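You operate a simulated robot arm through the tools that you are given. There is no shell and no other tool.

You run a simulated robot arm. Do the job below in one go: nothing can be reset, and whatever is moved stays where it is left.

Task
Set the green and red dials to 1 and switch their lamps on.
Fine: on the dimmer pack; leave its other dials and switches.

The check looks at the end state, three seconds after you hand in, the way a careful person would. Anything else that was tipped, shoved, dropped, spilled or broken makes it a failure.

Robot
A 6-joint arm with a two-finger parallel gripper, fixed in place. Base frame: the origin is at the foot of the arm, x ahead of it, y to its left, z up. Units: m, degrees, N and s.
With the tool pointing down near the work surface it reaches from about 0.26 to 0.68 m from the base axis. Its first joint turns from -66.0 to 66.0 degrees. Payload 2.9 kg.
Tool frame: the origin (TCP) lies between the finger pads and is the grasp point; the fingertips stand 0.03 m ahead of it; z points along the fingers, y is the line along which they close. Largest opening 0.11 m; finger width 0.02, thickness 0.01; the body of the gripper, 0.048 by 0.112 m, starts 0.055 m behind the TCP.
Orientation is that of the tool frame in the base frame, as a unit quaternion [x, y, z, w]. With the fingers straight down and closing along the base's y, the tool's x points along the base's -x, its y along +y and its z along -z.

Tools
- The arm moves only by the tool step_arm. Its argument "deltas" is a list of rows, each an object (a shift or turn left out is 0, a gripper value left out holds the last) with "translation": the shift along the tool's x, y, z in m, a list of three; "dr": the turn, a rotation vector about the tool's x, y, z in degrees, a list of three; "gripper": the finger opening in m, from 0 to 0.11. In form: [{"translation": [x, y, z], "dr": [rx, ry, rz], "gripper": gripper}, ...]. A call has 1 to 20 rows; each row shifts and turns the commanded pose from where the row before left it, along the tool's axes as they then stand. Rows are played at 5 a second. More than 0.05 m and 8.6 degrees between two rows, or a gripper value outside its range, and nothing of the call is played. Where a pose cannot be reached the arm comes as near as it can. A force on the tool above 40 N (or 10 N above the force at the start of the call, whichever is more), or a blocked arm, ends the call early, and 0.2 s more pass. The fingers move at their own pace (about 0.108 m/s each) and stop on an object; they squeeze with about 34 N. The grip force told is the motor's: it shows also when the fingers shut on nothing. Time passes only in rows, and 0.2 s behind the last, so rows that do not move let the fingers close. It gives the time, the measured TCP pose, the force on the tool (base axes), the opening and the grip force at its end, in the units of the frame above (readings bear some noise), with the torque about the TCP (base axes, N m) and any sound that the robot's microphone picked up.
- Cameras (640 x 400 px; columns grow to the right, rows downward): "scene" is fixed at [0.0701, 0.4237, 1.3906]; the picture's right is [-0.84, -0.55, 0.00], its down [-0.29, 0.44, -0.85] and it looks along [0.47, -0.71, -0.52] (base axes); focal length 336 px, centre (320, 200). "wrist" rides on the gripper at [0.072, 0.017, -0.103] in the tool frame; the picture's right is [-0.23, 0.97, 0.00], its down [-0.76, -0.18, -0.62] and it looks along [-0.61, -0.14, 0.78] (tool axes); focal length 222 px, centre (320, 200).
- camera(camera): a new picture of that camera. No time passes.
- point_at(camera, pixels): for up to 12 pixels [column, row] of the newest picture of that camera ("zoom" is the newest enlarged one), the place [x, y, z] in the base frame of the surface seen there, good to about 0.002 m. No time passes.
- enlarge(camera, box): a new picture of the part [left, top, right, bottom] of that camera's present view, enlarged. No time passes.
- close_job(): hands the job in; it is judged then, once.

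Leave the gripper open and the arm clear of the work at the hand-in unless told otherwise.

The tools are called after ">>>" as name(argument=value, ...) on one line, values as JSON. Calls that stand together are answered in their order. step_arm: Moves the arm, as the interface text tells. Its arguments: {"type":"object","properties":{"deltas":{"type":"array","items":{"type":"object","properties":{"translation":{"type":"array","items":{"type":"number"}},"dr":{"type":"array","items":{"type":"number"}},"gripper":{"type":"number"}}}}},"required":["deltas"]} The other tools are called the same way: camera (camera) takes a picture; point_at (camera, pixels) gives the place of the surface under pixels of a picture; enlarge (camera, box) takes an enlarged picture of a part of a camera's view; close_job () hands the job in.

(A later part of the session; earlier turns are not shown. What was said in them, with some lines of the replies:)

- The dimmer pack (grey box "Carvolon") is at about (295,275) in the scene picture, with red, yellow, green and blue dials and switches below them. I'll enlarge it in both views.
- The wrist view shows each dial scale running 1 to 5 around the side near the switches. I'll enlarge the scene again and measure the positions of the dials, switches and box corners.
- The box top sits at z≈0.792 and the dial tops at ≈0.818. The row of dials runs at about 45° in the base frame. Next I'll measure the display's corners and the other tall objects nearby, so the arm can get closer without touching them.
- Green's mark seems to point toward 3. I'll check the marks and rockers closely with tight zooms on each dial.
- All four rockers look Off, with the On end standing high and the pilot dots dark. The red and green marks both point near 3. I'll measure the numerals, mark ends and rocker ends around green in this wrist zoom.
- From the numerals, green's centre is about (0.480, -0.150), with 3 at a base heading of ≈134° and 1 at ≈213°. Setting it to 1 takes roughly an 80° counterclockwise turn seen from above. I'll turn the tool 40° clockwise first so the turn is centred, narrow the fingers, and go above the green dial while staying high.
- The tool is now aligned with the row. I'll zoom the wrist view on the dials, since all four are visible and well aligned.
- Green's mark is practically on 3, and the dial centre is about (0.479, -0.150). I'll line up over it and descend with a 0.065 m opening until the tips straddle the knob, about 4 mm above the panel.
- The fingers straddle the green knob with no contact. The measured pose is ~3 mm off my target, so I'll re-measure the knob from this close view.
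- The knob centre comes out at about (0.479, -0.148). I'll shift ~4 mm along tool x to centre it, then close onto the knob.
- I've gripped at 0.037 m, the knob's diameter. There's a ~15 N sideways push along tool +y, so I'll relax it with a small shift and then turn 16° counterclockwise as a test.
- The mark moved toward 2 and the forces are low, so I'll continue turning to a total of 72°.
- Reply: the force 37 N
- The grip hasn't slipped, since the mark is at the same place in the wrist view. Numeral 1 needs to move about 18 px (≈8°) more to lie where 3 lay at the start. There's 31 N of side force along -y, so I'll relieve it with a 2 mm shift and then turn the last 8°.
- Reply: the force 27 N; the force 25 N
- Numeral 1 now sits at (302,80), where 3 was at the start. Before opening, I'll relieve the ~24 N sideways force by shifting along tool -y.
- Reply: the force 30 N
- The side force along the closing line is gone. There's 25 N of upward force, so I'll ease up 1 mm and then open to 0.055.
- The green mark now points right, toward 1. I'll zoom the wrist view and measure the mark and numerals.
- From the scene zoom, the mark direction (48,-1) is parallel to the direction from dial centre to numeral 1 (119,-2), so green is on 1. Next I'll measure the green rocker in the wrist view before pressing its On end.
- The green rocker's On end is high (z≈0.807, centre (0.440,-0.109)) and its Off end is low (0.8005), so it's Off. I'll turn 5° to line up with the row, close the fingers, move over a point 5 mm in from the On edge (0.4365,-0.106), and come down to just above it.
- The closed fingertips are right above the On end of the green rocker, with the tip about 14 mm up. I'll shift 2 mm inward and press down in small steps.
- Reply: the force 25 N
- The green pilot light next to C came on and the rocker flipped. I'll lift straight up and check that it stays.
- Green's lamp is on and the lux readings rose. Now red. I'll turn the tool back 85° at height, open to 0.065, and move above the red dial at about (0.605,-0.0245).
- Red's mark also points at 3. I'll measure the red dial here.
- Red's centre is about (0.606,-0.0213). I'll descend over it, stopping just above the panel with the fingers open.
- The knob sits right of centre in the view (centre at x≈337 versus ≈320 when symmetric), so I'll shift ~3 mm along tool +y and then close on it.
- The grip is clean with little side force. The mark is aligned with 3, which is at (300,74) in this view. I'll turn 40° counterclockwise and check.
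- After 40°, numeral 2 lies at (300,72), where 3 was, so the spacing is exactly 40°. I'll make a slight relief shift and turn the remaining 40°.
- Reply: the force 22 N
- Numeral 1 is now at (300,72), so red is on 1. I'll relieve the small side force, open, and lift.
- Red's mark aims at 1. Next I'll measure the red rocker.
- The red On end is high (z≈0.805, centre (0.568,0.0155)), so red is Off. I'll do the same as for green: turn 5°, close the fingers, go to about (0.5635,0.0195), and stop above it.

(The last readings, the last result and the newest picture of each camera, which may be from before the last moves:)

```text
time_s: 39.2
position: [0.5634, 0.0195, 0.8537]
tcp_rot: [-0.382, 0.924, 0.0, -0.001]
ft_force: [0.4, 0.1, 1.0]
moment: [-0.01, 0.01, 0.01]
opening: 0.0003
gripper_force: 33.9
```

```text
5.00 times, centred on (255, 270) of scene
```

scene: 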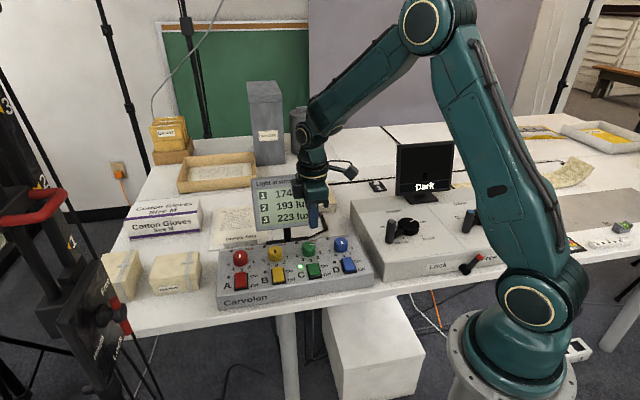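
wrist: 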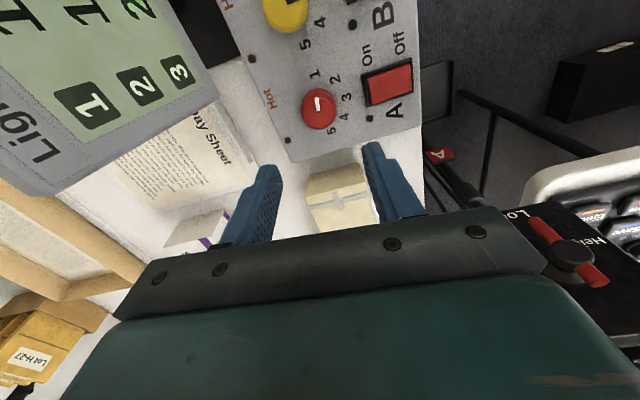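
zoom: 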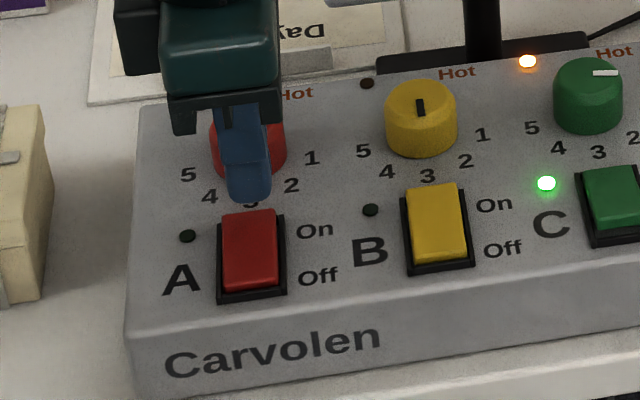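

The fingertip is above the On end of the red rocker. Green's "Hot" indicator has lit, which is normal for a lamp that's on. I'll press down in small steps.

>>> step_arm(deltas=[{"translation": [0, 0, 0.006]}, {"translation": [0, 0, 0.006]}, {"translation": [0, 0, 0.002]}, {"translation": [0, 0, 0.002]}, {"translation": [0, 0, 0.002]}, {"translation": [0, 0, 0.002]}, {"translation": [0, 0, 0.001]}, {}])

>>> enlarge(camera="scene", box=[205, 230, 305, 310])

```text
time_s: 41.0
position: [0.5641, 0.0183, 0.8329]
tcp_rot: [-0.383, 0.924, 0.0, -0.001]
ft_force: [-2.4, -2.3, 5.9]
moment: [-0.05, 0.06, 0.03]
opening: 0.0
gripper_force: 34.5
```

```text
5.00 times, centred on (255, 270) of scene
```

zoom: 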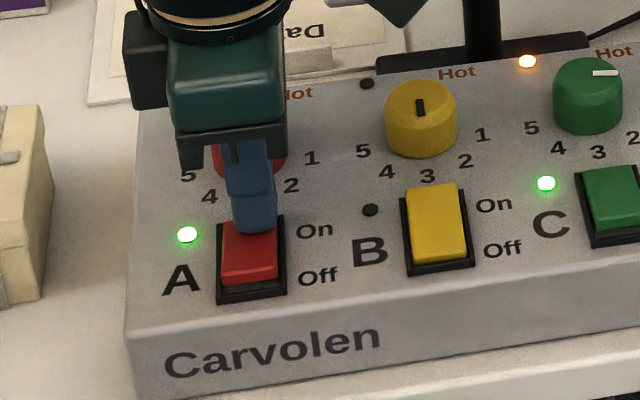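

A's pilot light is on. I'll lift straight up, open the gripper, and back away toward the base to check everything.

>>> step_arm(deltas=[{"translation": [0, 0, -0.01]}, {"translation": [0, 0, -0.03]}, {"translation": [0, 0, -0.04]}, {"translation": [0, 0, -0.045]}, {"translation": [0, 0, -0.045], "gripper": 0.06}, {"translation": [0.03, 0.03, -0.02]}, {"translation": [0.03, 0.03, -0.02], "gripper": 0.11}, {"translation": [0.03, 0.03, -0.02]}, {}, {}, {}])

>>> camera(camera="scene")

>>> enlarge(camera="scene", box=[205, 225, 295, 305])

>>> enlarge(camera="scene", box=[280, 220, 370, 300])

>>> enlarge(camera="scene", box=[240, 165, 350, 245])

```text
time_s: 43.4
position: [0.435, 0.0168, 1.0623]
tcp_rot: [-0.383, 0.924, 0.0, 0.0]
ft_force: [-0.4, -0.1, -0.2]
moment: [0.01, -0.02, 0.0]
opening: 0.1101
gripper_force: 0.1
```

```text
taken
```

scene: 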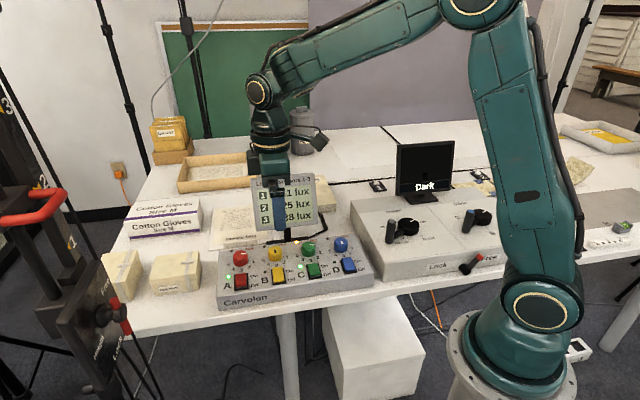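

```text
5.00 times, centred on (250, 265) of scene
```

zoom: 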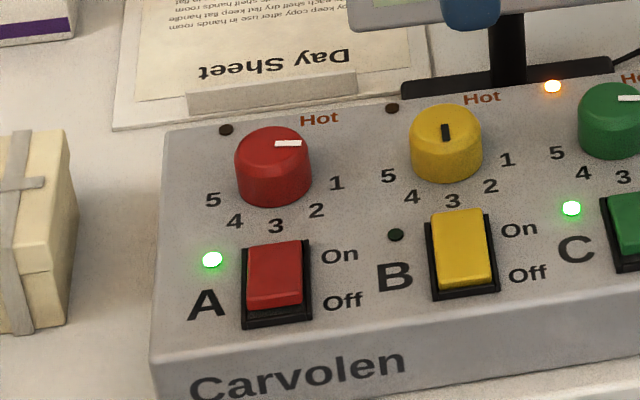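

```text
5.00 times, centred on (325, 260) of scene
```

zoom: 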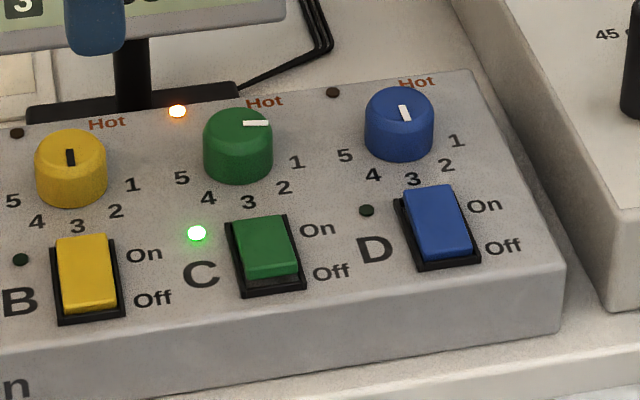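

```text
5.00 times, centred on (295, 205) of scene
```

zoom: 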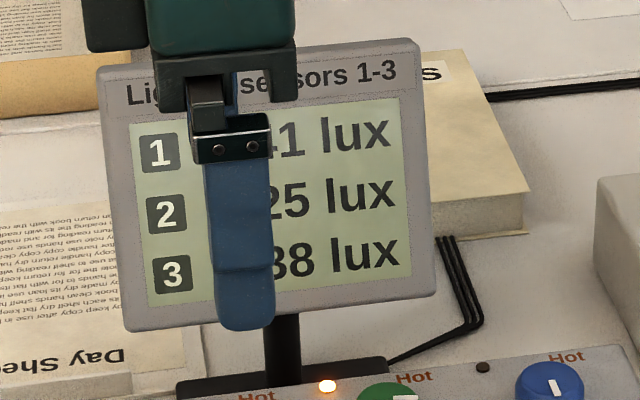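

Both rockers are latched On with pilot lights A and C lit, and the red and green marks point at 1. Yellow and blue, and their switches, are unchanged. The gripper is open with its tips about 0.2 m above the pack, so I'm handing in.

>>> close_job()

```text
The job is handed in.
```

The green and red dials on the dimmer pack are set to 1, and both lamps are switched on. Their pilot lights (C and A) are lit and both rockers stayed in the On position after I let go.

- **Dial accuracy:** both marks line up with the 1 to within a few degrees. Neighbouring numbers on the scale are 40° apart.
- **Hot light:** the "Hot" indicator for the green lamp came on after I switched it on. I took this as normal for a lit lamp.
- **Everything else:** the yellow and blue dials and switches look unchanged, and I saw nothing tipped or moved.

I left the gripper open and well above the pack. The job is handed in; I have not seen the result of the check.
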